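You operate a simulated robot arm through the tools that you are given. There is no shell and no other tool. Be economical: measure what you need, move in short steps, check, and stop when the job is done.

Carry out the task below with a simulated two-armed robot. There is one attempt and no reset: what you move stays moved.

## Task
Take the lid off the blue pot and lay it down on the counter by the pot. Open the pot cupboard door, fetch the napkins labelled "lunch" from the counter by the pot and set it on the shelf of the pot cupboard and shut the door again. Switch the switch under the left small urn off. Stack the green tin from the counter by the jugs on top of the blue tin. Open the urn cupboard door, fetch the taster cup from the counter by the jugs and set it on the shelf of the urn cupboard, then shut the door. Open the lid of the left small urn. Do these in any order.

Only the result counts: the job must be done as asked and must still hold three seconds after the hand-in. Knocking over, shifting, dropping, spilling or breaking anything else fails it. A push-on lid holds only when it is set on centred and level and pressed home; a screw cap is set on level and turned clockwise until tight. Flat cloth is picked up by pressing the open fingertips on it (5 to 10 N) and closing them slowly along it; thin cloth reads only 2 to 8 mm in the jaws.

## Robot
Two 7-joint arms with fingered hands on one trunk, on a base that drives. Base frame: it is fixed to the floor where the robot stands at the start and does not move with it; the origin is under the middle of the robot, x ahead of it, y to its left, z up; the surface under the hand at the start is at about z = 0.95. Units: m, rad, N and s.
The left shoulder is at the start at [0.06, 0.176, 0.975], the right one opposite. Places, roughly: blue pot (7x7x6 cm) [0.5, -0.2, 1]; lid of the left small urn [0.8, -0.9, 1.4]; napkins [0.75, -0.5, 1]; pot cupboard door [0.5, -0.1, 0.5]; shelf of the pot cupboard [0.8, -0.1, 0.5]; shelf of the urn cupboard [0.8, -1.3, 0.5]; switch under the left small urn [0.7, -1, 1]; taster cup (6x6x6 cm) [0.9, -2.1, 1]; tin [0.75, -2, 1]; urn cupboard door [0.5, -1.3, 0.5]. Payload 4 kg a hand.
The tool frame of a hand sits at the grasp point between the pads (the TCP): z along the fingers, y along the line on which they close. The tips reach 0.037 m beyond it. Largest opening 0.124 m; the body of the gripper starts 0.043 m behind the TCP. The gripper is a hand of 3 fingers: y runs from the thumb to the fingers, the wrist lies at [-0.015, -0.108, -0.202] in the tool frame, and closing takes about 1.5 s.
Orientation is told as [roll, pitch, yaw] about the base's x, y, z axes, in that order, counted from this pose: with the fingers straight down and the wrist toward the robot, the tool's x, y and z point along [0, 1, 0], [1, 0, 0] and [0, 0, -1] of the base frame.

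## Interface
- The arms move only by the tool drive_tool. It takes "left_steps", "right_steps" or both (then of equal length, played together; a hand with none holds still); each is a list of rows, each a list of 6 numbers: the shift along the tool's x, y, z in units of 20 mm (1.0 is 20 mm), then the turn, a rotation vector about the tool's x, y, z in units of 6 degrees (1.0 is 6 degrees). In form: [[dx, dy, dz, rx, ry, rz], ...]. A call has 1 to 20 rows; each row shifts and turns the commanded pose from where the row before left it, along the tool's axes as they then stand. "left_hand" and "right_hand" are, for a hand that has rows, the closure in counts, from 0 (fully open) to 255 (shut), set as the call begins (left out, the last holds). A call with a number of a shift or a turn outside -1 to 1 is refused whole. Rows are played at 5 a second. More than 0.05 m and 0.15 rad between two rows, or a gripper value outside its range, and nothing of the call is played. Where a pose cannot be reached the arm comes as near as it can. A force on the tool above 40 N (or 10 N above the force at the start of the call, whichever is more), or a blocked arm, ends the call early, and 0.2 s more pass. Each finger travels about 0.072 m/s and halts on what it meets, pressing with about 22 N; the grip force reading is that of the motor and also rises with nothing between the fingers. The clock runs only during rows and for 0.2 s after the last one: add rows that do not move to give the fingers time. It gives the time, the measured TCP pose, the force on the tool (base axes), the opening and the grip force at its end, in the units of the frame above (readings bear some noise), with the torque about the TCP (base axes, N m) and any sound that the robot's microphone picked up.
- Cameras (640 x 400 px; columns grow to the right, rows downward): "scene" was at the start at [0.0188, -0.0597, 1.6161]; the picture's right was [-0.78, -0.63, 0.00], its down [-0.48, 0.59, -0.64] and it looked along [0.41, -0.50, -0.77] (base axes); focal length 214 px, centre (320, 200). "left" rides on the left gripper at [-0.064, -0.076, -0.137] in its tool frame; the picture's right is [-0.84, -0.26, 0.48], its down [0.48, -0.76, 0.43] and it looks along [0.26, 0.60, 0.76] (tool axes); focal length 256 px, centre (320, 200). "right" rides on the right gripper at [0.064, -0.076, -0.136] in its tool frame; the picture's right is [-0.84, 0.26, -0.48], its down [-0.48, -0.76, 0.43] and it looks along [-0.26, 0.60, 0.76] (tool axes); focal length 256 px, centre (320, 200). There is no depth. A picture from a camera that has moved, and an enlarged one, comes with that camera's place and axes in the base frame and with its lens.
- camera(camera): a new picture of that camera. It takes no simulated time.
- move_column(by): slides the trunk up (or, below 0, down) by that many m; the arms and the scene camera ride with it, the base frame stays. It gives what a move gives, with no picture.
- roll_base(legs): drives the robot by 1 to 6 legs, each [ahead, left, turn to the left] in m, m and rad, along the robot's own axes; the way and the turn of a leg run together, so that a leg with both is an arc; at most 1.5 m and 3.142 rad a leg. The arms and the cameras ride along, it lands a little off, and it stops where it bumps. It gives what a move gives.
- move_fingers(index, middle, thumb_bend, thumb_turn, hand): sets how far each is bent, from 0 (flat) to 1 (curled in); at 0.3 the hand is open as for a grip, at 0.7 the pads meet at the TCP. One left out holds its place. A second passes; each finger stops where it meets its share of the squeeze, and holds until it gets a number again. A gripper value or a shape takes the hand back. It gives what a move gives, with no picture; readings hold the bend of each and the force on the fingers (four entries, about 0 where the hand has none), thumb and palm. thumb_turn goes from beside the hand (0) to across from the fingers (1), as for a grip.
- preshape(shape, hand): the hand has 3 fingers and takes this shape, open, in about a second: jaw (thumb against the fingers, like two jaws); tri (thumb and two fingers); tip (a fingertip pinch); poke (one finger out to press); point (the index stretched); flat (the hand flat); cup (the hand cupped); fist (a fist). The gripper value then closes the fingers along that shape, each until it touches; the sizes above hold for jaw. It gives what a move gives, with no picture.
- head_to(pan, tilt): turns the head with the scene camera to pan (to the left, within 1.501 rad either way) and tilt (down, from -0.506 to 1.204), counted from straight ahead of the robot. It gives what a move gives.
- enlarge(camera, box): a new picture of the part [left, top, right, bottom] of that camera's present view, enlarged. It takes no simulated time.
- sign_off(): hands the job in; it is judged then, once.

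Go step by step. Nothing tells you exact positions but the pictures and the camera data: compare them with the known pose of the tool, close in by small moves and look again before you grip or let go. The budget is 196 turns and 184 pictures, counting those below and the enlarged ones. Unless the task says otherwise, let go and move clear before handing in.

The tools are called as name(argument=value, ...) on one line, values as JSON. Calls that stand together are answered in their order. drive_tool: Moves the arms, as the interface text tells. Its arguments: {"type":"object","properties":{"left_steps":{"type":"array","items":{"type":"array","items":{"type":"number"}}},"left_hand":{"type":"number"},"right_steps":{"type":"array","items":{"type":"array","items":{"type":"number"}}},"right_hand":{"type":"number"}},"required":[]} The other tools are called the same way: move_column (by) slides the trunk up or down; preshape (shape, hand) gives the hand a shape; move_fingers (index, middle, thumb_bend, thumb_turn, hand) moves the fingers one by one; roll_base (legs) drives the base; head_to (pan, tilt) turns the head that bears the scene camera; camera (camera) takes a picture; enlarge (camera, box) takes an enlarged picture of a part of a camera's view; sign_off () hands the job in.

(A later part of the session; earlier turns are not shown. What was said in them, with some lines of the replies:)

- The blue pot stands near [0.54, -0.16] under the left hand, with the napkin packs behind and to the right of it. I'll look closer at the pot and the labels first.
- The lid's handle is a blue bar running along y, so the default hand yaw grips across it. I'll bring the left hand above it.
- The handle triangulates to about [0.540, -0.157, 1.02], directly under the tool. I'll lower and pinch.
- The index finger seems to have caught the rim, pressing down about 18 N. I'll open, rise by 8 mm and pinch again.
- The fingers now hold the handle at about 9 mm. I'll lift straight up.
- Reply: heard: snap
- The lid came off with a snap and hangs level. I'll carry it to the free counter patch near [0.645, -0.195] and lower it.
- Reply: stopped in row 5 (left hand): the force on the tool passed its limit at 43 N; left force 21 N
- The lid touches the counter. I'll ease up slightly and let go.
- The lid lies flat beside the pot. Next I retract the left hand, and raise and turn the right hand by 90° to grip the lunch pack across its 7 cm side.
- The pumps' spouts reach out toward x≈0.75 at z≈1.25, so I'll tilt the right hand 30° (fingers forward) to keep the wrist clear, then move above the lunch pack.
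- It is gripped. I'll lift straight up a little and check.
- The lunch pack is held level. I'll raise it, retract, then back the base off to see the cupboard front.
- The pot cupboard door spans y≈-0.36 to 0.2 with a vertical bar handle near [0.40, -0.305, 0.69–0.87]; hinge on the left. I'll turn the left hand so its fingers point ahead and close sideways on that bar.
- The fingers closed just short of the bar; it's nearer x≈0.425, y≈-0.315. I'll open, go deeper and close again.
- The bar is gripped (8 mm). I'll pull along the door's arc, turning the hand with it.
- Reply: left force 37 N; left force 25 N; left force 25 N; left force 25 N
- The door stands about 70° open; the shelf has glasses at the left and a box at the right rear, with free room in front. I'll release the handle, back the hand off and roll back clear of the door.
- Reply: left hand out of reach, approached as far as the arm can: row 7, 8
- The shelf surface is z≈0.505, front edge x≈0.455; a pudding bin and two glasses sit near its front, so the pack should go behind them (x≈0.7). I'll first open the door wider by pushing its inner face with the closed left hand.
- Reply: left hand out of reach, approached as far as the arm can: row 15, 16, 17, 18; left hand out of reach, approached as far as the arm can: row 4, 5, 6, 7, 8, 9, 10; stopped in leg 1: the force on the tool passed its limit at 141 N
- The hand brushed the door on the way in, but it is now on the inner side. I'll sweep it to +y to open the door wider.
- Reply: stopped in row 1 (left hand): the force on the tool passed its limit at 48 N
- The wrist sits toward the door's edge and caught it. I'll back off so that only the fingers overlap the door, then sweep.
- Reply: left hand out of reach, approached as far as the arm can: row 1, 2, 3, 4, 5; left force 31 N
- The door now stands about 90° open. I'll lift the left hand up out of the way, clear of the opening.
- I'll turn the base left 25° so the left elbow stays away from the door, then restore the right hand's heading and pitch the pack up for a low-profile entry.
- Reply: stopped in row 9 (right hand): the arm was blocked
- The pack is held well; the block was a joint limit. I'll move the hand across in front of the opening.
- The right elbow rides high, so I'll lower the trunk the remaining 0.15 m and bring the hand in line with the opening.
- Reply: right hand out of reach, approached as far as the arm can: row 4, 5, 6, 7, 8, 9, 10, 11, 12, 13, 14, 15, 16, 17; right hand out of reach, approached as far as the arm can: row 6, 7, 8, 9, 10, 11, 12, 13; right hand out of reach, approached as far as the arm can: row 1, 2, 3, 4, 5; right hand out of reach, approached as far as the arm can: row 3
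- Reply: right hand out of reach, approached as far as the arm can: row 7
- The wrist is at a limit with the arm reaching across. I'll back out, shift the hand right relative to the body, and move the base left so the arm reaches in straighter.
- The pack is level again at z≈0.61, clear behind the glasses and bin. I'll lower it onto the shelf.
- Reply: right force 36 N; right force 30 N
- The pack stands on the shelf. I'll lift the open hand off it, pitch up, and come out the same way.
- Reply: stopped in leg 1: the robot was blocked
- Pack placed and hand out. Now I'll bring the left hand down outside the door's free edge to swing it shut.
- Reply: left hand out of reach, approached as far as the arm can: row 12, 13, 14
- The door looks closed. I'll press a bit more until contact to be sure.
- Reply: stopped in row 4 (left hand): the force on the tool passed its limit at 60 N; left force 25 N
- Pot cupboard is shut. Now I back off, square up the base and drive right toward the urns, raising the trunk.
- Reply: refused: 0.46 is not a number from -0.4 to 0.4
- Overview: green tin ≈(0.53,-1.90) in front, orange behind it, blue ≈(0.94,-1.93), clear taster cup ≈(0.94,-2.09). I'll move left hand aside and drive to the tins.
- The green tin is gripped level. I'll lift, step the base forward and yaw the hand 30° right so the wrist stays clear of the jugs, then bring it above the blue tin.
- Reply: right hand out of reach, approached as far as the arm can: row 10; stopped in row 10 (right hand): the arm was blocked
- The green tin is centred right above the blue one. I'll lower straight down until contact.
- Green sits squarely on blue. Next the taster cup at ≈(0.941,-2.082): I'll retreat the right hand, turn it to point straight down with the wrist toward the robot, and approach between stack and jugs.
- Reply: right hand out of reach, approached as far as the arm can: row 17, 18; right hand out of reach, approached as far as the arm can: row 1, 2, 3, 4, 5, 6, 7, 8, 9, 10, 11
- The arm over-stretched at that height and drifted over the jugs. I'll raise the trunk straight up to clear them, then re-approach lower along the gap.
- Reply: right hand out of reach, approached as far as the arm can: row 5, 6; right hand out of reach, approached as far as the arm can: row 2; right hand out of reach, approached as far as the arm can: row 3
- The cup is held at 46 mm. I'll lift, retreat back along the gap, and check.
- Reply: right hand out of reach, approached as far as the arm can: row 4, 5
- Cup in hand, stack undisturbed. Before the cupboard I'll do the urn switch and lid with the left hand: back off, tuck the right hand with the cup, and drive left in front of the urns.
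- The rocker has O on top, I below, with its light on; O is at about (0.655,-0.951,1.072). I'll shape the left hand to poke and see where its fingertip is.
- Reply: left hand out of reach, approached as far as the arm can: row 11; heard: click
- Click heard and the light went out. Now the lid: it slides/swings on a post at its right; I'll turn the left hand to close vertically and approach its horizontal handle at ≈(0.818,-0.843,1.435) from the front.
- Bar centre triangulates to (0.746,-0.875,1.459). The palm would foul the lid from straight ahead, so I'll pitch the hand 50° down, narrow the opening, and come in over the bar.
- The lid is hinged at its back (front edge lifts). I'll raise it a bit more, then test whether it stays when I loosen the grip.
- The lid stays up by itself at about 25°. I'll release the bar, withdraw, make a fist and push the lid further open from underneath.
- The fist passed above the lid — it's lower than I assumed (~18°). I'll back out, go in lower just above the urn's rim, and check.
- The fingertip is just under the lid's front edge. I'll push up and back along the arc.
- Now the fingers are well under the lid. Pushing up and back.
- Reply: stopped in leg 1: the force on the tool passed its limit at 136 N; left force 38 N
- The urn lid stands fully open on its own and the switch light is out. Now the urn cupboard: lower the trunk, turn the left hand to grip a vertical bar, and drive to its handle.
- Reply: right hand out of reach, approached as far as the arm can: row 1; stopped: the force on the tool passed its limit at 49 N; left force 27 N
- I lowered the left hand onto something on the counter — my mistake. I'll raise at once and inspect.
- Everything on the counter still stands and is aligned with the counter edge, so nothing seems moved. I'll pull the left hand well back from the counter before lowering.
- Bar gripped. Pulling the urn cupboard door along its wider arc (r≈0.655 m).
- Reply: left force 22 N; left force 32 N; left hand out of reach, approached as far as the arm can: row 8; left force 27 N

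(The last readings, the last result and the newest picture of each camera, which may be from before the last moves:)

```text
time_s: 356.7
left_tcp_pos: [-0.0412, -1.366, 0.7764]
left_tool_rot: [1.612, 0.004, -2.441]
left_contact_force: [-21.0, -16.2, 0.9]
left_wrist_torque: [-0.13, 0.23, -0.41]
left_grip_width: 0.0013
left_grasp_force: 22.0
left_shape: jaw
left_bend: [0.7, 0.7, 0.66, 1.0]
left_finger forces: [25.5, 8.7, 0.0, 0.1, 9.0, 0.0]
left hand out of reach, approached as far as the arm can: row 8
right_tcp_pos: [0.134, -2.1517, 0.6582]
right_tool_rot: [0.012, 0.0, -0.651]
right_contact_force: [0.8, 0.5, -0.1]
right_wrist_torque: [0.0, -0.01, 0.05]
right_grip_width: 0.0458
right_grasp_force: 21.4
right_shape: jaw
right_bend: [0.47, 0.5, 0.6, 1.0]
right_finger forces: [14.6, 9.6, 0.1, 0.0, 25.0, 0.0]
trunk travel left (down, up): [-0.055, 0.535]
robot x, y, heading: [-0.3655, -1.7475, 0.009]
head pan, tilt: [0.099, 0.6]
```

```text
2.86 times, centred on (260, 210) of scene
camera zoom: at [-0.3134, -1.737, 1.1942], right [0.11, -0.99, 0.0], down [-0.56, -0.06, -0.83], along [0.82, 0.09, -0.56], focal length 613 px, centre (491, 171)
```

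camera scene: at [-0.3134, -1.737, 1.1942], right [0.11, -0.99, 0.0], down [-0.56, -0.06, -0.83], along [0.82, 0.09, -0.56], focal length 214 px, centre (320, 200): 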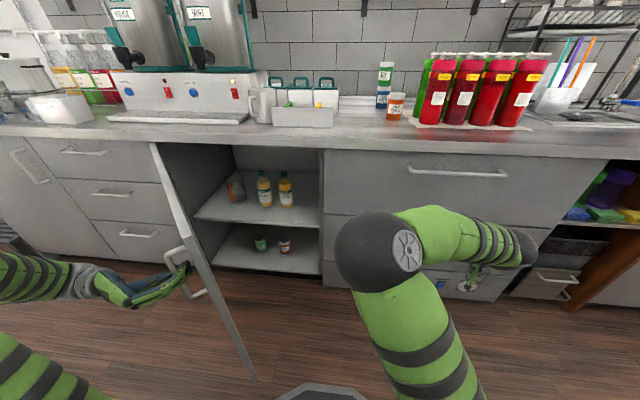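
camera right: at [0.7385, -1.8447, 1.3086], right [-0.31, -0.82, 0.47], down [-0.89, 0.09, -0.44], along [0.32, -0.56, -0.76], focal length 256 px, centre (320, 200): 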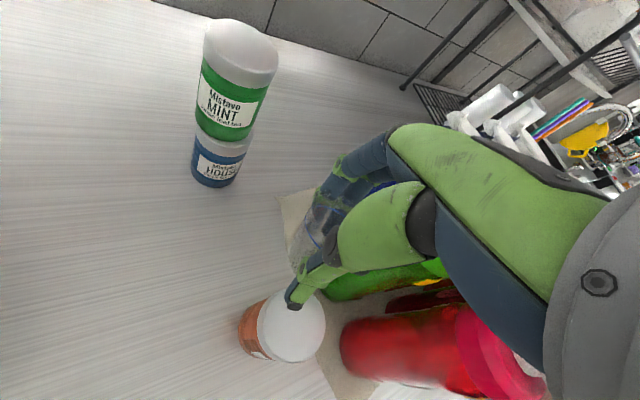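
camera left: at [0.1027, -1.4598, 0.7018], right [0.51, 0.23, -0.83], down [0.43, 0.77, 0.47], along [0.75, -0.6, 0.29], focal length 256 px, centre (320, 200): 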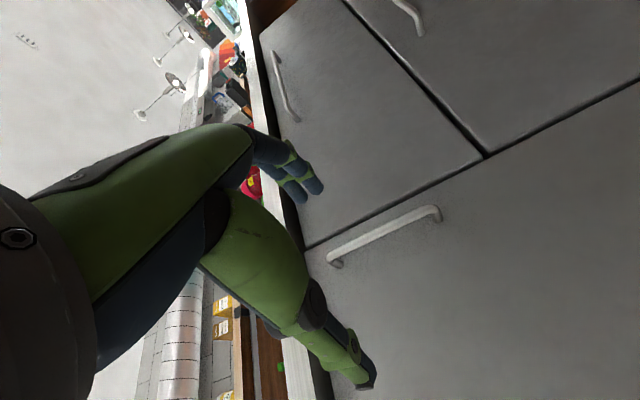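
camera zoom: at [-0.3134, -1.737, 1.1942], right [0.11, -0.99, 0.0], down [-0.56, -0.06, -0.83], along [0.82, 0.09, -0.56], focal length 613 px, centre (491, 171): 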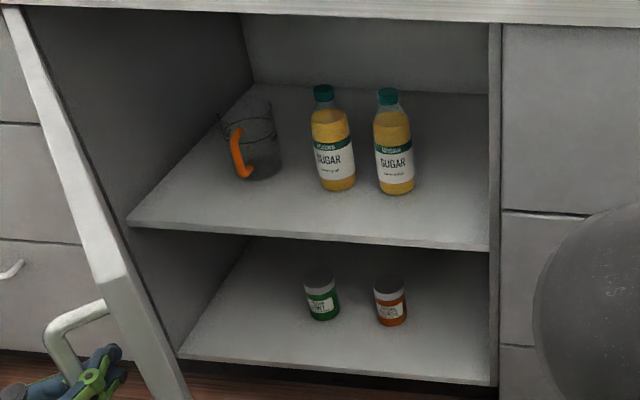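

The right side of that shelf is free (bottles end at y≈-1.48). I'll release the handle, lift the left hand above door height, bring the cup hand in front, then step forward and turn slightly left.

drive_tool(left_steps=[[0, 0, 0, 0, 0, 0], [0, 0, 0, 0, 0, 0], [0, 0, 0, 0, 0, 0], [0, 0, -0.6, 0, 0, 0], [0, 0, -0.6, 0, 0, 0], [0.3, 0, -0.6, 0, 0, 0], [1, 0, 0, 0, 0, 0], [1, 0, 0, 0, 0, 0], [1, 0, 0, 0, 0, 0], [1, 0, 0, 0, 0, 0], [1, 0, 0, 0, 0, 0], [1, 0, 0, 0, 0, 0], [1, 0, 0, 0, 0, 0], [1, 0, 0, 0, 0, 0], [1, 0, 0, 0, 0, 0], [1, 0, 0, 0, 0, 0], [1, 0, 0, 0, 0, 0], [1, 0, 0, 0, 0, 0], [1, 0, 0, 0, 0, 0], [1, 0, 0, 0, 0, 0]], left_hand=40)

drive_tool(right_steps=[[0.795, -0.607, 0, 0, 0, 0], [0.795, -0.607, 0, 0, 0, 0], [0.795, -0.607, 0, 0, 0, 0], [0.795, -0.607, 0, 0, 0, 0], [0.795, -0.607, 0, 0, 0, 0], [0.795, -0.607, 0, 0, 0, 0], [0.795, -0.607, 0, 0, 0, 0], [0.795, -0.607, 0, 0, 0, 0], [0.795, -0.607, 0, 0, 0, 0], [0.795, -0.607, 0, 0, 0, 0], [0.795, -0.607, 0, 0, 0, 0], [0.795, -0.607, 0, 0, 0, 0], [0.795, -0.607, 0, 0, 0, 0], [0.795, -0.607, 0, 0, 0, 0], [0, 0, 0, 0, 0, -1], [0, 0, 0, 0, 0, -1], [0, 0, 0, 0, 0, -1], [0, 0, 0, 0, 0, -1], [0, 0, 0, 0, 0, -1], [0, 0, 0, 0, 0, -0.7]])

camera(camera="scene")

```text
time_s: 360.9
left_tcp_pos: [-0.0091, -1.3126, 1.0226]
left_tool_rot: [1.612, 0.003, -2.448]
left_contact_force: [0.3, -0.5, 0.0]
left_wrist_torque: [-0.01, -0.02, 0.01]
left_grip_width: 0.1046
left_grasp_force: 0.1
left_shape: jaw
left_bend: [0.32, 0.34, 0.0, 0.98]
left_finger forces: [0.1, 0.0, 0.1, 0.0, 0.1, 0.0]
left hand out of reach, approached as far as the arm can: row 4, 5, 7, 8, 9, 10, 11, 12, 13
right_tcp_pos: [0.1346, -2.1498, 0.6556]
right_tool_rot: [0.009, 0.003, -0.653]
right_contact_force: [0.0, 0.4, -0.3]
right_wrist_torque: [-0.01, -0.02, -0.03]
right_grip_width: 0.0455
right_grasp_force: 22.8
right_shape: jaw
right_bend: [0.47, 0.5, 0.6, 1.0]
right_finger forces: [14.7, 9.7, 0.0, 0.0, 25.0, 0.0]
trunk travel left (down, up): [-0.055, 0.535]
robot x, y, heading: [-0.3665, -1.7471, 0.007]
head pan, tilt: [0.099, 0.6]
```

```text
time_s: 365.1
left_tcp_pos: [-0.0091, -1.3116, 1.0216]
left_tool_rot: [1.612, 0.004, -2.448]
left_contact_force: [-0.2, 0.6, 0.6]
left_wrist_torque: [0.01, -0.02, 0.0]
left_grip_width: 0.1046
left_grasp_force: 0.0
left_shape: jaw
left_bend: [0.32, 0.34, 0.0, 0.98]
left_finger forces: [0.0, 0.0, 0.0, 0.1, 0.0, 0.0]
right_tcp_pos: [0.1353, -1.8704, 0.6593]
right_tool_rot: [0.008, -0.004, -0.054]
right_contact_force: [-0.2, -0.5, -0.2]
right_wrist_torque: [0.05, -0.02, -0.01]
right_grip_width: 0.0457
right_grasp_force: 22.2
right_shape: jaw
right_bend: [0.47, 0.5, 0.6, 1.0]
right_finger forces: [14.6, 9.8, 0.0, 0.1, 25.0, 0.1]
trunk travel left (down, up): [-0.055, 0.535]
robot x, y, heading: [-0.3707, -1.7457, 0.011]
head pan, tilt: [0.099, 0.6]
```

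```text
16 pictures are left
camera scene: at [-0.3108, -1.7361, 1.1939], right [0.11, -0.99, 0.0], down [-0.56, -0.06, -0.83], along [0.82, 0.09, -0.56], focal length 214 px, centre (320, 200)
```

scene: 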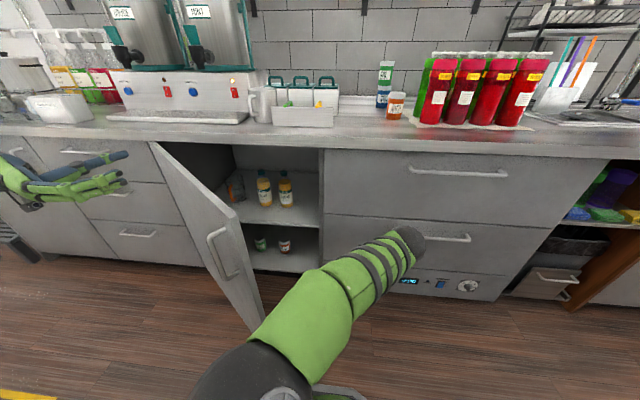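

roll_base(legs=[[0.12, 0, 0], [0, 0, 0.4]])

drive_tool(right_steps=[[0.15, 0.96, 0, 0, 0, 0], [0.15, 0.96, 0, 0, 0, 0], [0.15, 0.96, 0, 0, 0, 0], [0.15, 0.96, 0, 0, 0, 0], [0.15, 0.96, 0, 0, 0, 0], [0.15, 0.96, 0, 0, 0, 0], [0.15, 0.96, 0, 0, 0, 0], [0.15, 0.96, 0, 0, 0, 0]])

camera(camera="right")

```text
time_s: 367.6
left_tcp_pos: [-0.0849, -1.2069, 1.0212]
left_tool_rot: [1.61, 0.005, -2.05]
left_contact_force: [0.5, 0.6, -0.1]
left_wrist_torque: [0.01, 0.0, -0.01]
left_grip_width: 0.1047
left_grasp_force: 0.1
left_shape: jaw
left_bend: [0.32, 0.34, 0.0, 0.98]
left_finger forces: [0.1, 0.0, 0.0, 0.0, 0.0, 0.0]
right_tcp_pos: [0.2637, -1.6653, 0.6586]
right_tool_rot: [0.007, -0.005, 0.343]
right_contact_force: [0.4, 0.4, 0.4]
right_wrist_torque: [-0.02, 0.03, 0.01]
right_grip_width: 0.0453
right_grasp_force: 21.5
right_shape: jaw
right_bend: [0.47, 0.5, 0.6, 1.0]
right_finger forces: [14.6, 9.8, 0.0, 0.0, 24.9, 0.0]
trunk travel left (down, up): [-0.055, 0.535]
robot x, y, heading: [-0.249, -1.7441, 0.405]
head pan, tilt: [0.099, 0.6]
```

```text
time_s: 369.4
left_tcp_pos: [-0.0838, -1.2055, 1.0206]
left_tool_rot: [1.611, 0.005, -2.051]
left_contact_force: [0.2, -0.1, 0.0]
left_wrist_torque: [-0.03, 0.02, 0.04]
left_grip_width: 0.1046
left_grasp_force: 0.1
left_shape: jaw
left_bend: [0.32, 0.34, 0.0, 0.98]
left_finger forces: [0.0, 0.0, 0.0, 0.0, 0.0, 0.0]
right_tcp_pos: [0.4012, -1.592, 0.6607]
right_tool_rot: [0.01, -0.003, 0.341]
right_contact_force: [-0.3, -0.1, 0.5]
right_wrist_torque: [0.0, 0.01, 0.0]
right_grip_width: 0.0454
right_grasp_force: 21.9
right_shape: jaw
right_bend: [0.47, 0.5, 0.6, 1.0]
right_finger forces: [14.6, 9.8, 0.1, 0.0, 24.9, 0.2]
trunk travel left (down, up): [-0.055, 0.535]
robot x, y, heading: [-0.247, -1.7417, 0.406]
head pan, tilt: [0.099, 0.6]
```

```text
15 pictures are left
camera right: at [0.3072, -1.5577, 0.795], right [0.52, -0.71, 0.48], down [-0.55, -0.71, -0.44], along [0.65, -0.03, -0.76], focal length 256 px, centre (320, 200)
```

right: 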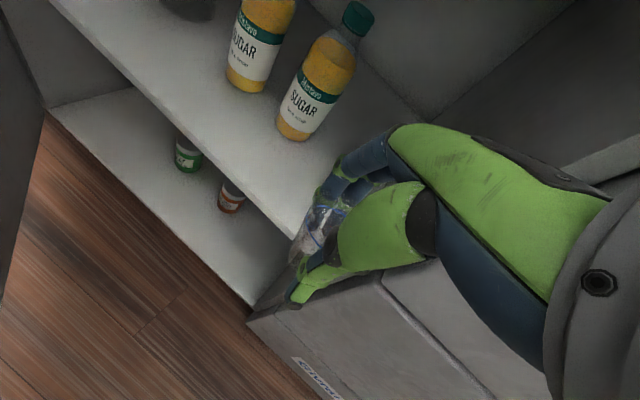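

drive_tool(right_steps=[[0, 0, 0.9, 0, 0, 0], [0, 0, 0.9, 0, 0, 0], [0, 0, 0.7, 0, 0, 0], [0.06, 0.97, 0, 0, 0, 0], [0.06, 0.97, 0, 0, 0, 0], [0.06, 0.97, 0, 0, 0, 0], [0.06, 0.97, 0, 0, 0, 0], [0.06, 0.97, 0, 0, 0, 0], [0.06, 0.97, 0, 0, 0, 0], [0.06, 0.97, 0, 0, 0, 0], [0.06, 0.97, 0, 0, 0, 0]])

camera(camera="right")

```text
time_s: 371.8
left_tcp_pos: [-0.0836, -1.2066, 1.0201]
left_tool_rot: [1.61, 0.003, -2.052]
left_contact_force: [0.7, 0.4, 0.7]
left_wrist_torque: [0.02, -0.01, 0.01]
left_grip_width: 0.1048
left_grasp_force: 0.1
left_shape: jaw
left_bend: [0.32, 0.34, 0.0, 0.98]
left_finger forces: [0.0, 0.0, 0.1, 0.1, 0.0, 0.1]
right_tcp_pos: [0.5441, -1.5298, 0.6102]
right_tool_rot: [0.01, -0.005, 0.343]
right_contact_force: [0.5, 0.3, 0.3]
right_wrist_torque: [-0.02, 0.0, 0.01]
right_grip_width: 0.0456
right_grasp_force: 22.0
right_shape: jaw
right_bend: [0.47, 0.5, 0.6, 1.0]
right_finger forces: [14.6, 9.8, 0.0, 0.0, 24.9, 0.0]
trunk travel left (down, up): [-0.055, 0.535]
robot x, y, heading: [-0.2482, -1.7431, 0.405]
head pan, tilt: [0.099, 0.6]
```

```text
14 pictures are left
camera right: at [0.4505, -1.4957, 0.7454], right [0.52, -0.71, 0.48], down [-0.55, -0.71, -0.44], along [0.65, -0.03, -0.76], focal length 256 px, centre (320, 200)
```

right: 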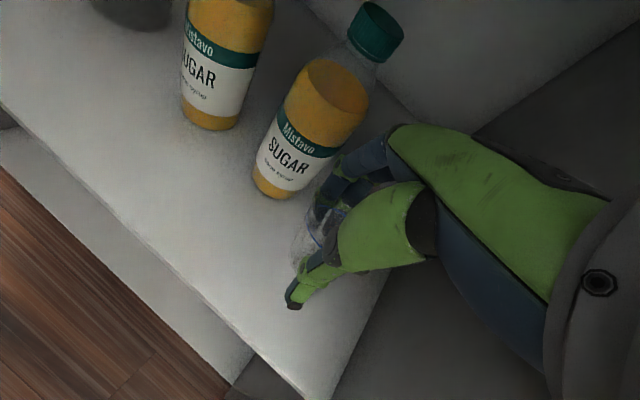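

drive_tool(right_steps=[[0, 0, 0.8, 0, 0, 0], [0, 0, 0.8, 0, 0, 0], [0, 0, 0.8, 0, 0, 0], [0, 0, 0.4, 0, 0, 0], [0, 0, 0.25, 0, 0, 0], [0, 0, 0.2, 0, 0, 0], [0, 0, 0.2, 0, 0, 0], [0, 0, 0.2, 0, 0, 0], [0, 0, 0.2, 0, 0, 0]])

```text
time_s: 373.8
left_tcp_pos: [-0.0833, -1.2063, 1.0214]
left_tool_rot: [1.61, 0.003, -2.049]
left_contact_force: [-0.1, 0.6, 0.2]
left_wrist_torque: [0.0, 0.02, -0.02]
left_grip_width: 0.1045
left_grasp_force: 0.0
left_shape: jaw
left_bend: [0.32, 0.34, 0.0, 0.98]
left_finger forces: [0.1, 0.0, 0.0, 0.0, 0.0, 0.0]
right_tcp_pos: [0.5448, -1.5291, 0.5331]
right_tool_rot: [0.01, -0.004, 0.341]
right_contact_force: [0.2, -0.1, 0.2]
right_wrist_torque: [0.01, -0.02, -0.03]
right_grip_width: 0.0454
right_grasp_force: 21.6
right_shape: jaw
right_bend: [0.47, 0.5, 0.6, 1.0]
right_finger forces: [14.6, 9.8, 0.1, 0.0, 24.9, 0.1]
trunk travel left (down, up): [-0.055, 0.535]
robot x, y, heading: [-0.2489, -1.7466, 0.404]
head pan, tilt: [0.099, 0.6]
```

drive_tool(right_steps=[[0, 0, 0.12, 0, 0, 0], [0, 0, 0.12, 0, 0, 0], [0, 0, 0.12, 0, 0, 0], [0, 0, 0.12, 0, 0, 0], [0, 0, 0.12, 0, 0, 0], [0, 0, 0.12, 0, 0, 0]])

camera(camera="right")

```text
time_s: 375.2
left_tcp_pos: [-0.0865, -1.2066, 1.0217]
left_tool_rot: [1.612, 0.006, -2.051]
left_contact_force: [-0.5, 0.7, -0.2]
left_wrist_torque: [0.01, -0.02, -0.02]
left_grip_width: 0.1044
left_grasp_force: 0.0
left_shape: jaw
left_bend: [0.32, 0.34, 0.0, 0.98]
left_finger forces: [0.0, 0.0, 0.0, 0.1, 0.0, 0.0]
right_tcp_pos: [0.5441, -1.527, 0.5219]
right_tool_rot: [0.01, -0.01, 0.344]
right_contact_force: [-7.4, -1.3, 24.3]
right_wrist_torque: [0.02, -0.28, 0.01]
right_grip_width: 0.0455
right_grasp_force: 21.6
right_shape: jaw
right_bend: [0.48, 0.5, 0.6, 1.0]
right_finger forces: [11.1, 8.2, 0.0, 0.1, 34.4, 0.0]
trunk travel left (down, up): [-0.055, 0.535]
robot x, y, heading: [-0.2492, -1.7482, 0.402]
head pan, tilt: [0.099, 0.6]
```

```text
13 pictures are left
camera right: at [0.4493, -1.4948, 0.6576], right [0.52, -0.71, 0.48], down [-0.55, -0.71, -0.45], along [0.65, -0.03, -0.76], focal length 256 px, centre (320, 200)
```

right: 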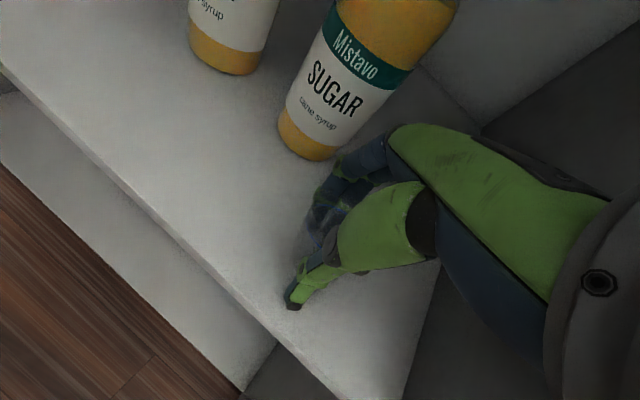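

drive_tool(right_steps=[[0, 0, -0.06, 0, 0, 0], [0, 0, 0, 0, 0, 0]])

drive_tool(right_steps=[[0, 0, 0, 0, 0, 0], [0, 0, 0, 0, 0, 0], [0, 0, 0, 0, 0, 0], [0, 0, 0, 0, 0, 0], [0, 0, -0.4, 0, 0, 0], [0, 0, -0.8, 0, 0, 0], [0, 0, -0.8, 0, 0, 0], [0, 0, -0.8, 0, 0, 0], [0, 0, -0.8, 0, 0, 0]], right_hand=70)

camera(camera="right")

```text
time_s: 375.8
left_tcp_pos: [-0.0865, -1.2068, 1.0207]
left_tool_rot: [1.613, 0.007, -2.048]
left_contact_force: [-0.2, 0.0, -0.5]
left_wrist_torque: [0.01, -0.03, 0.0]
left_grip_width: 0.1048
left_grasp_force: 0.1
left_shape: jaw
left_bend: [0.32, 0.34, 0.0, 0.98]
left_finger forces: [0.0, 0.1, 0.0, 0.1, 0.0, 0.1]
right_tcp_pos: [0.5434, -1.5284, 0.5216]
right_tool_rot: [0.009, -0.006, 0.343]
right_contact_force: [-8.5, 0.6, 24.8]
right_wrist_torque: [0.13, -0.19, 0.07]
right_grip_width: 0.0456
right_grasp_force: 22.1
right_shape: jaw
right_bend: [0.48, 0.5, 0.6, 1.0]
right_finger forces: [11.1, 8.3, 0.1, 0.0, 34.1, 0.0]
trunk travel left (down, up): [-0.055, 0.535]
robot x, y, heading: [-0.2505, -1.7443, 0.403]
head pan, tilt: [0.099, 0.6]
```

```text
time_s: 377.8
left_tcp_pos: [-0.0844, -1.2064, 1.0203]
left_tool_rot: [1.612, 0.002, -2.049]
left_contact_force: [0.8, 0.0, -0.3]
left_wrist_torque: [0.0, -0.03, -0.01]
left_grip_width: 0.1045
left_grasp_force: 0.1
left_shape: jaw
left_bend: [0.32, 0.34, 0.0, 0.98]
left_finger forces: [0.0, 0.0, 0.0, 0.1, 0.0, 0.0]
right_tcp_pos: [0.5428, -1.5288, 0.5925]
right_tool_rot: [0.008, -0.004, 0.343]
right_contact_force: [0.5, -0.2, 0.3]
right_wrist_torque: [0.01, -0.02, 0.02]
right_grip_width: 0.0895
right_grasp_force: 0.0
right_shape: jaw
right_bend: [0.34, 0.37, 0.49, 0.99]
right_finger forces: [0.0, 0.0, 0.1, 0.1, 0.0, 0.0]
trunk travel left (down, up): [-0.055, 0.535]
robot x, y, heading: [-0.2475, -1.7431, 0.41]
head pan, tilt: [0.099, 0.6]
```

```text
12 pictures are left
camera right: at [0.4502, -1.4959, 0.7278], right [0.52, -0.71, 0.48], down [-0.55, -0.71, -0.44], along [0.65, -0.03, -0.76], focal length 256 px, centre (320, 200)
```

right: 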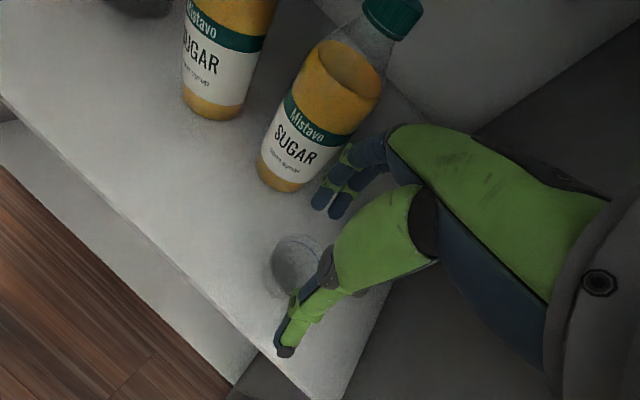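

The cup stands upright on the shelf. I'll withdraw the right hand over it and clear of the door's swing.

drive_tool(right_steps=[[0, 0, -0.9, 0, 0, 0], [0, -0.95, 0, 0, 0, 0], [0, -0.95, 0, 0, 0, 0], [0, -0.95, 0, 0, 0, 0], [0, -0.95, 0, 0, 0, 0], [0, -0.95, 0, 0, 0, 0], [0, -0.95, 0, 0, 0, 0], [0, -0.95, 0, 0, 0, 0], [0, -0.95, 0, 0, 0, 0], [0, -0.95, 0, 0, 0, 0], [0, -0.95, 0, 0, 0, 0], [0, -0.95, 0, 0, 0, 0], [0, -0.95, 0, 0, 0, 0], [0, -0.95, 0, 0, 0, 0], [0, -0.95, 0, 0, 0, 0]])

drive_tool(right_steps=[[-0.95, -0.33, 0, 0, 0, 0], [-0.95, -0.33, 0, 0, 0, 0], [-0.95, -0.33, 0, 0, 0, 0], [-0.95, -0.33, 0, 0, 0, 0], [-0.95, -0.33, 0, 0, 0, 0], [-0.95, -0.33, 0, 0, 0, 0], [-0.95, -0.33, 0, 0, 0, 0], [-0.95, -0.33, 0, 0, 0, 0], [-0.95, -0.33, 0, 0, 0, 0], [-0.95, -0.33, 0, 0, 0, 0], [-0.95, -0.33, 0, 0, 0, 0], [-0.95, -0.33, 0, 0, 0, 0]])

head_to(pan=0.1, tilt=0.7)

camera(camera="scene")

```text
time_s: 381.0
left_tcp_pos: [-0.0844, -1.2075, 1.0206]
left_tool_rot: [1.612, 0.002, -2.047]
left_contact_force: [1.6, -0.1, -0.4]
left_wrist_torque: [-0.01, 0.02, -0.06]
left_grip_width: 0.1046
left_grasp_force: 0.2
left_shape: jaw
left_bend: [0.32, 0.34, 0.0, 0.98]
left_finger forces: [0.0, 0.0, 0.0, 0.0, 0.1, 0.1]
right_tcp_pos: [0.2944, -1.6182, 0.6095]
right_tool_rot: [0.007, -0.002, 0.343]
right_contact_force: [0.4, -0.2, 0.1]
right_wrist_torque: [-0.03, -0.04, -0.03]
right_grip_width: 0.0895
right_grasp_force: 0.0
right_shape: jaw
right_bend: [0.34, 0.37, 0.49, 0.99]
right_finger forces: [0.0, 0.0, 0.0, 0.1, 0.0, 0.0]
trunk travel left (down, up): [-0.055, 0.535]
robot x, y, heading: [-0.2461, -1.7432, 0.403]
head pan, tilt: [0.099, 0.6]
```

```text
time_s: 383.6
left_tcp_pos: [-0.0853, -1.206, 1.0215]
left_tool_rot: [1.611, 0.003, -2.048]
left_contact_force: [0.0, 0.5, 0.5]
left_wrist_torque: [-0.03, 0.01, -0.01]
left_grip_width: 0.105
left_grasp_force: 0.1
left_shape: jaw
left_bend: [0.32, 0.34, 0.0, 0.98]
left_finger forces: [0.0, 0.1, 0.0, 0.1, 0.0, 0.0]
right_tcp_pos: [0.2962, -1.8608, 0.6058]
right_tool_rot: [0.009, -0.003, 0.342]
right_contact_force: [0.4, -0.4, -0.5]
right_wrist_torque: [0.01, 0.03, 0.02]
right_grip_width: 0.0896
right_grasp_force: 0.1
right_shape: jaw
right_bend: [0.34, 0.37, 0.49, 0.99]
right_finger forces: [0.1, 0.0, 0.0, 0.1, 0.0, 0.1]
trunk travel left (down, up): [-0.055, 0.535]
robot x, y, heading: [-0.2474, -1.7459, 0.406]
head pan, tilt: [0.099, 0.6]
```

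```text
time_s: 384.2
left_tcp_pos: [-0.0848, -1.2059, 1.021]
left_tool_rot: [1.61, 0.005, -2.05]
left_contact_force: [-0.4, -0.2, 0.4]
left_wrist_torque: [0.0, -0.01, -0.02]
left_grip_width: 0.1047
left_grasp_force: 0.1
left_shape: jaw
left_bend: [0.32, 0.34, 0.0, 0.98]
left_finger forces: [0.1, 0.1, 0.0, 0.1, 0.0, 0.1]
right_tcp_pos: [0.2954, -1.86, 0.6064]
right_tool_rot: [0.01, -0.004, 0.341]
right_contact_force: [0.2, 0.5, -0.2]
right_wrist_torque: [0.03, 0.02, 0.03]
right_grip_width: 0.0897
right_grasp_force: 0.0
right_shape: jaw
right_bend: [0.34, 0.37, 0.49, 0.99]
right_finger forces: [0.1, 0.0, 0.1, 0.1, 0.1, 0.1]
trunk travel left (down, up): [-0.055, 0.535]
robot x, y, heading: [-0.2489, -1.7446, 0.408]
head pan, tilt: [0.099, 0.7]
```

```text
11 pictures are left
camera scene: at [-0.2018, -1.7155, 1.1853], right [0.48, -0.88, 0.0], down [-0.56, -0.31, -0.77], along [0.67, 0.37, -0.64], focal length 214 px, centre (320, 200)
```

scene: 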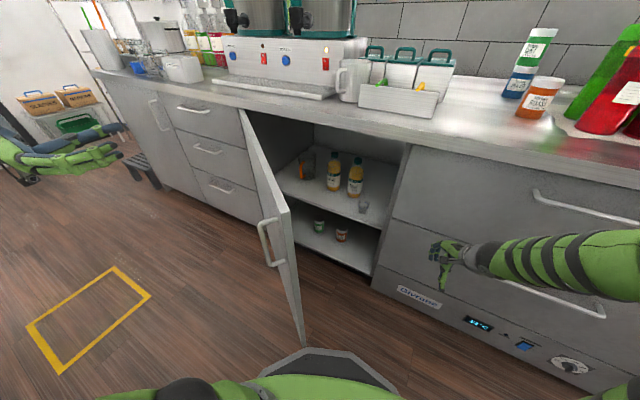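

Cup is on the shelf. Now I lower the left hand outside the door, make a fist and push the door shut along the hand's pointing direction.

drive_tool(left_steps=[[-1, 0, 0, 0, 0, 0], [-1, 0, 0, 0, 0, 0], [-1, 0, 0, 0, 0, 0], [-1, 0, 0, 0, 0, 0], [-1, 0, 0, 0, 0, 0], [-1, 0, 0, 0, 0, 0], [-1, 0, 0, 0, 0, 0], [-1, 0, 0, 0, 0, 0], [-1, 0, 0, 0, 0, 0], [-1, 0, 0, 0, 0, 0], [-1, 0, 0, 0, 0, 0], [-1, 0, 0, 0, 0, 0]], left_hand=255)

drive_tool(left_steps=[[0, 0, 0.9, 0, 0, 0], [0, 0, 0.9, 0, 0, 0], [0, 0, 0.9, 0, 0, 0], [0, 0, 0.9, 0, 0, 0], [0, 0, 0.9, 0, 0, 0], [0, 0, 0.9, 0, 0, 0], [0, 0, 0.9, 0, 0, 0], [0, 0, 0.9, 0, 0, 0], [0, 0, 0.9, 0, 0, 0], [0, 0, 0.9, 0, 0, 0], [0, 0, 0.9, 0, 0, 0], [0, 0, 0.9, 0, 0, 0], [0, 0, 0.9, 0, 0, 0], [0, 0, 0.9, 0, 0, 0], [0, 0, 0.9, 0, 0, 0], [0, 0, 0.9, 0, 0, 0]])

camera(camera="scene")

```text
time_s: 386.8
left_tcp_pos: [-0.0765, -1.2098, 0.7811]
left_tool_rot: [1.611, 0.004, -2.05]
left_contact_force: [-0.5, 0.1, 0.5]
left_wrist_torque: [0.0, -0.03, -0.05]
left_grip_width: 0.0002
left_grasp_force: 21.9
left_shape: jaw
left_bend: [0.7, 0.7, 0.71, 1.0]
left_finger forces: [0.0, 0.0, 0.0, 0.0, 0.0, 0.0]
right_tcp_pos: [0.2939, -1.8605, 0.6062]
right_tool_rot: [0.008, -0.004, 0.34]
right_contact_force: [0.4, -0.8, -1.0]
right_wrist_torque: [0.02, 0.02, 0.0]
right_grip_width: 0.0894
right_grasp_force: 0.0
right_shape: jaw
right_bend: [0.34, 0.37, 0.49, 0.99]
right_finger forces: [0.0, 0.0, 0.0, 0.0, 0.0, 0.1]
trunk travel left (down, up): [-0.055, 0.535]
robot x, y, heading: [-0.2462, -1.7422, 0.407]
head pan, tilt: [0.099, 0.7]
```

```text
time_s: 390.2
left_tcp_pos: [0.1802, -1.3434, 0.7925]
left_tool_rot: [1.61, 0.002, -2.05]
left_contact_force: [-0.7, -0.3, 1.1]
left_wrist_torque: [0.01, 0.02, -0.01]
left_grip_width: 0.0
left_grasp_force: 22.1
left_shape: jaw
left_bend: [0.7, 0.7, 0.71, 1.0]
left_finger forces: [0.2, 0.1, 0.1, 0.0, 0.0, 0.0]
right_tcp_pos: [0.2965, -1.8615, 0.6064]
right_tool_rot: [0.009, -0.004, 0.344]
right_contact_force: [0.0, 0.4, 0.3]
right_wrist_torque: [-0.01, -0.02, 0.0]
right_grip_width: 0.0898
right_grasp_force: 0.1
right_shape: jaw
right_bend: [0.34, 0.37, 0.49, 0.99]
right_finger forces: [0.0, 0.0, 0.1, 0.1, 0.0, 0.0]
trunk travel left (down, up): [-0.055, 0.535]
robot x, y, heading: [-0.2501, -1.7463, 0.404]
head pan, tilt: [0.099, 0.7]
```

```text
10 pictures are left
camera scene: at [-0.2019, -1.7155, 1.1853], right [0.48, -0.88, 0.0], down [-0.56, -0.31, -0.76], along [0.67, 0.37, -0.64], focal length 214 px, centre (320, 200)
```

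scene: 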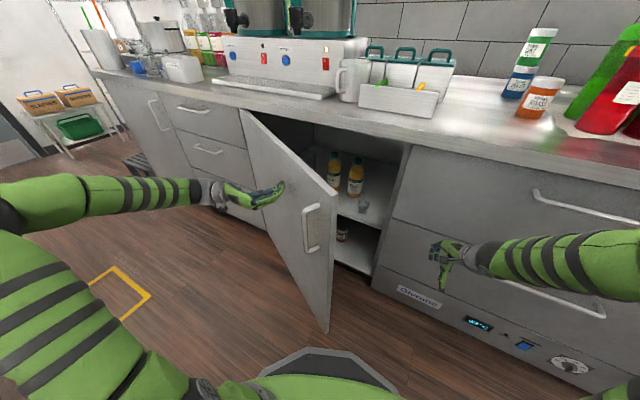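

drive_tool(left_steps=[[0, 0, 0.9, 0, 0, 0], [0, 0, 0.9, 0, 0, 0], [0, 0, 0.9, 0, 0, 0], [0, 0, 0.9, 0, 0, 0], [0, 0, 0.9, 0, 0, 0], [0, 0, 0.9, 0, 0, 0], [0, 0, 0.9, 0, 0, 0], [0, 0, 0.9, 0, 0, 0], [0, 0, 0.9, 0, 0, 0], [0, 0, 0.9, 0, 0, 0], [0, 0, 0.8, 0, 0, 0], [0, 0, 0.6, 0, 0, 0], [0, 0, 0.5, 0, 0, 0], [0, 0, 0.4, 0, 0, 0], [0, 0, 0.4, 0, 0, 0], [0, 0, 0.4, 0, 0, 0], [0, 0, 0.4, 0, 0, 0], [0, 0, 0.4, 0, 0, 0], [0, 0, 0.4, 0, 0, 0], [0, 0, 0.4, 0, 0, 0]])

camera(camera="scene")

```text
time_s: 394.4
left_tcp_pos: [0.4238, -1.469, 0.804]
left_tool_rot: [1.611, 0.003, -2.049]
left_contact_force: [-0.9, 0.3, 0.1]
left_wrist_torque: [0.03, -0.04, 0.01]
left_grip_width: 0.0
left_grasp_force: 21.4
left_shape: jaw
left_bend: [0.7, 0.7, 0.71, 1.0]
left_finger forces: [0.0, 0.0, 0.0, 0.0, 0.1, 0.0]
right_tcp_pos: [0.2958, -1.8604, 0.606]
right_tool_rot: [0.008, -0.002, 0.344]
right_contact_force: [-0.4, 0.3, 0.2]
right_wrist_torque: [-0.03, 0.02, -0.02]
right_grip_width: 0.0895
right_grasp_force: 0.0
right_shape: jaw
right_bend: [0.34, 0.37, 0.49, 0.99]
right_finger forces: [0.0, 0.0, 0.0, 0.1, 0.0, 0.0]
trunk travel left (down, up): [-0.055, 0.535]
robot x, y, heading: [-0.2506, -1.7459, 0.405]
head pan, tilt: [0.099, 0.7]
```

```text
9 pictures are left
camera scene: at [-0.2018, -1.7154, 1.1853], right [0.48, -0.88, 0.0], down [-0.56, -0.31, -0.76], along [0.67, 0.37, -0.64], focal length 214 px, centre (320, 200)
```

scene: 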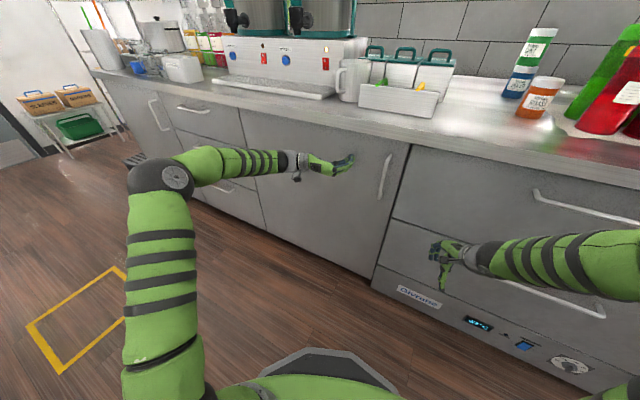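

Nearly flush; I'll press on until it's firmly against the frame.

drive_tool(left_steps=[[0, 0, 0.3, 0, 0, 0], [0, 0, 0.3, 0, 0, 0], [0, 0, 0.3, 0, 0, 0], [0, 0, 0.3, 0, 0, 0], [0, 0, 0.3, 0, 0, 0], [0, 0, 0.3, 0, 0, 0], [0, 0, 0.3, 0, 0, 0]])

enlarge(camera="scene", box=[220, 90, 440, 290])

```text
time_s: 395.0
left_tcp_pos: [0.4269, -1.4706, 0.8041]
left_tool_rot: [1.609, 0.004, -2.053]
left_contact_force: [-15.5, 1.7, 2.7]
left_wrist_torque: [0.0, -0.05, -0.03]
left_grip_width: 0.0
left_grasp_force: 22.0
left_shape: jaw
left_bend: [0.7, 0.7, 0.7, 1.0]
left_finger forces: [0.0, 0.0, 0.1, 0.0, 0.1, 0.0]
right_tcp_pos: [0.2955, -1.8578, 0.6063]
right_tool_rot: [0.007, -0.007, 0.345]
right_contact_force: [0.8, -0.1, 0.1]
right_wrist_torque: [0.02, -0.06, -0.03]
right_grip_width: 0.0896
right_grasp_force: 0.1
right_shape: jaw
right_bend: [0.34, 0.37, 0.49, 0.99]
right_finger forces: [0.1, 0.0, 0.0, 0.0, 0.1, 0.0]
trunk travel left (down, up): [-0.055, 0.535]
robot x, y, heading: [-0.2528, -1.7492, 0.406]
head pan, tilt: [0.099, 0.7]
stopped in row 2 (left hand): the force on the tool passed its limit at 45 N (the readings are from after the stop); the commanded pose is now the measured one
```

```text
2.00 times, centred on (330, 190) of scene
camera zoom: at [-0.2039, -1.715, 1.1854], right [0.49, -0.87, 0.0], down [-0.56, -0.31, -0.77], along [0.67, 0.37, -0.64], focal length 429 px, centre (300, 220)
```

zoom: 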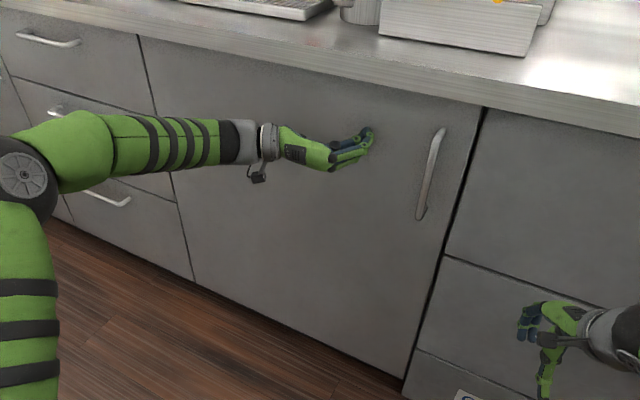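

The door is firmly shut. I'll back clear and take a last look at everything.

roll_base(legs=[[-0.23, 0.099, 0]])

move_column(by=0.35)

head_to(pan=-0.05, tilt=0.4)

camera(camera="scene")

```text
time_s: 396.9
left_tcp_pos: [0.1861, -1.4634, 0.8044]
left_tool_rot: [1.611, 0.005, -2.046]
left_contact_force: [-0.7, -0.3, 0.0]
left_wrist_torque: [0.01, 0.0, 0.01]
left_grip_width: 0.0
left_grasp_force: 22.2
left_shape: jaw
left_bend: [0.7, 0.7, 0.7, 1.0]
left_finger forces: [0.0, 0.0, 0.0, 0.1, 0.0, 0.0]
right_tcp_pos: [0.0556, -1.8526, 0.6066]
right_tool_rot: [0.01, -0.003, 0.354]
right_contact_force: [0.1, -0.1, -0.8]
right_wrist_torque: [0.04, 0.01, 0.03]
right_grip_width: 0.0901
right_grasp_force: 0.0
right_shape: jaw
right_bend: [0.34, 0.37, 0.49, 0.99]
right_finger forces: [0.0, 0.1, 0.1, 0.0, 0.1, 0.0]
trunk travel left (down, up): [-0.055, 0.535]
robot x, y, heading: [-0.4921, -1.7425, 0.42]
head pan, tilt: [0.099, 0.7]
stopped in leg 1: the robot was blocked; the commanded pose is now the measured one
```

```text
time_s: 400.3
left_tcp_pos: [0.1867, -1.4642, 1.1535]
left_tool_rot: [1.609, 0.006, -2.043]
left_contact_force: [0.1, 0.7, 0.0]
left_wrist_torque: [0.0, -0.03, -0.01]
left_grip_width: 0.0
left_grasp_force: 21.8
left_shape: jaw
left_bend: [0.7, 0.7, 0.7, 1.0]
left_finger forces: [0.0, 0.1, 0.0, 0.0, 0.0, 0.1]
right_tcp_pos: [0.0563, -1.8528, 0.9557]
right_tool_rot: [0.009, -0.003, 0.353]
right_contact_force: [0.9, 0.5, -0.7]
right_wrist_torque: [-0.01, -0.01, -0.05]
right_grip_width: 0.0896
right_grasp_force: 0.0
right_shape: jaw
right_bend: [0.34, 0.37, 0.49, 0.99]
right_finger forces: [0.1, 0.0, 0.1, 0.0, 0.1, 0.0]
trunk travel left (down, up): [-0.405, 0.185]
robot x, y, heading: [-0.4902, -1.7424, 0.416]
head pan, tilt: [0.099, 0.7]
```

```text
time_s: 401.1
left_tcp_pos: [0.1866, -1.4645, 1.1543]
left_tool_rot: [1.61, 0.005, -2.045]
left_contact_force: [1.2, 0.8, 0.4]
left_wrist_torque: [0.0, 0.0, 0.0]
left_grip_width: 0.0
left_grasp_force: 22.8
left_shape: jaw
left_bend: [0.7, 0.7, 0.7, 1.0]
left_finger forces: [0.1, 0.0, 0.0, 0.0, 0.1, 0.0]
right_tcp_pos: [0.0552, -1.8525, 0.9576]
right_tool_rot: [0.01, -0.003, 0.351]
right_contact_force: [1.0, 1.0, -0.6]
right_wrist_torque: [0.01, 0.02, -0.01]
right_grip_width: 0.0899
right_grasp_force: 0.0
right_shape: jaw
right_bend: [0.34, 0.37, 0.49, 0.99]
right_finger forces: [0.1, 0.1, 0.1, 0.1, 0.1, 0.1]
trunk travel left (down, up): [-0.405, 0.185]
robot x, y, heading: [-0.4898, -1.7455, 0.413]
head pan, tilt: [-0.051, 0.4]
```

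```text
7 pictures are left
camera scene: at [-0.4301, -1.7218, 1.5621], right [0.36, -0.93, 0.0], down [-0.36, -0.14, -0.92], along [0.86, 0.33, -0.39], focal length 214 px, centre (320, 200)
```

scene: 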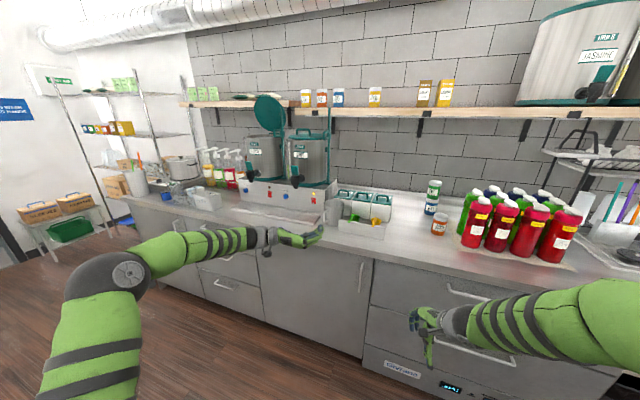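

enlarge(camera="scene", box=[90, 80, 350, 300])

enlarge(camera="scene", box=[320, 160, 480, 260])

```text
1.82 times, centred on (220, 190) of scene
camera zoom: at [-0.4301, -1.7218, 1.5621], right [0.36, -0.93, 0.0], down [-0.36, -0.14, -0.92], along [0.86, 0.33, -0.39], focal length 390 px, centre (502, 218)
```

zoom: 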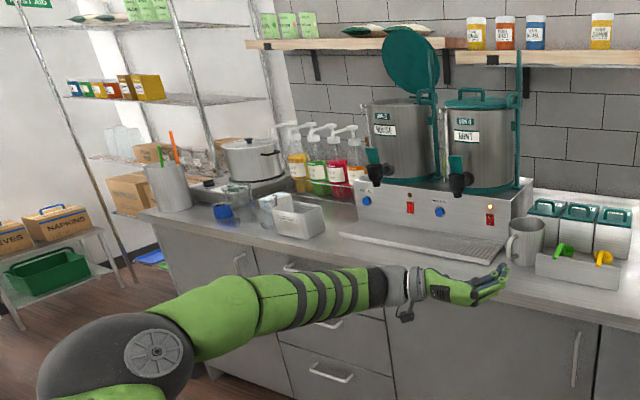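

```text
4.00 times, centred on (400, 210) of scene
camera zoom: at [-0.4301, -1.7218, 1.5621], right [0.36, -0.93, 0.0], down [-0.36, -0.14, -0.92], along [0.86, 0.33, -0.39], focal length 858 px, centre (0, 160)
```

zoom: 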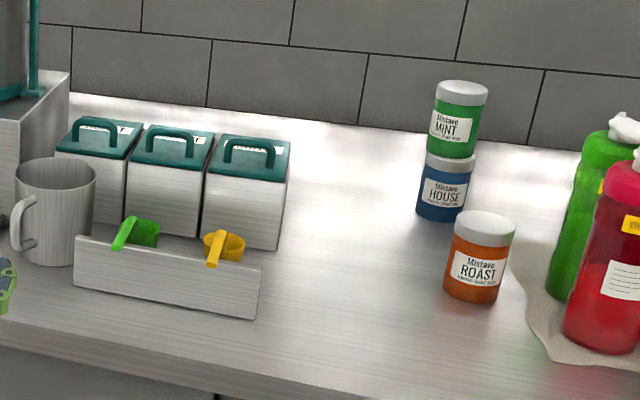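

sign_off()

```text
The job is handed in.
```

I did all the tasks and handed the job in; it was accepted, but no score came back.

- **Blue pot:** the lid is off and lying flat on the counter beside the pot.
- **Lunch napkins:** they stand on the shelf of the pot cupboard, and the door is shut.
- **Switch under the left small urn:** it is off. It clicked and the indicator light went out.
- **Tins:** the green tin sits centred on the blue one.
- **Taster cup:** it stands on the shelf of the urn cupboard, and the door is shut.
- **Left small urn:** the lid is open as far as it goes and stays up on its own.

Some contacts could count against the run:

- **Spoon tray:** I lowered the open left hand onto the counter by the spoon tray with about 49 N. Afterwards everything there stood upright and square to the counter edge. My position readings left up to about 1.5 cm of doubt, so a small shift is possible.
- **Pot cupboard door:** while reaching round it, the left hand hit it with about 140 N. It still opened and shut normally.
- **Urn lid:** I pushed it into its end stop with about 136 N.
- **Behind the robot:** while backing away at the end, the base was stopped by something I couldn't see.
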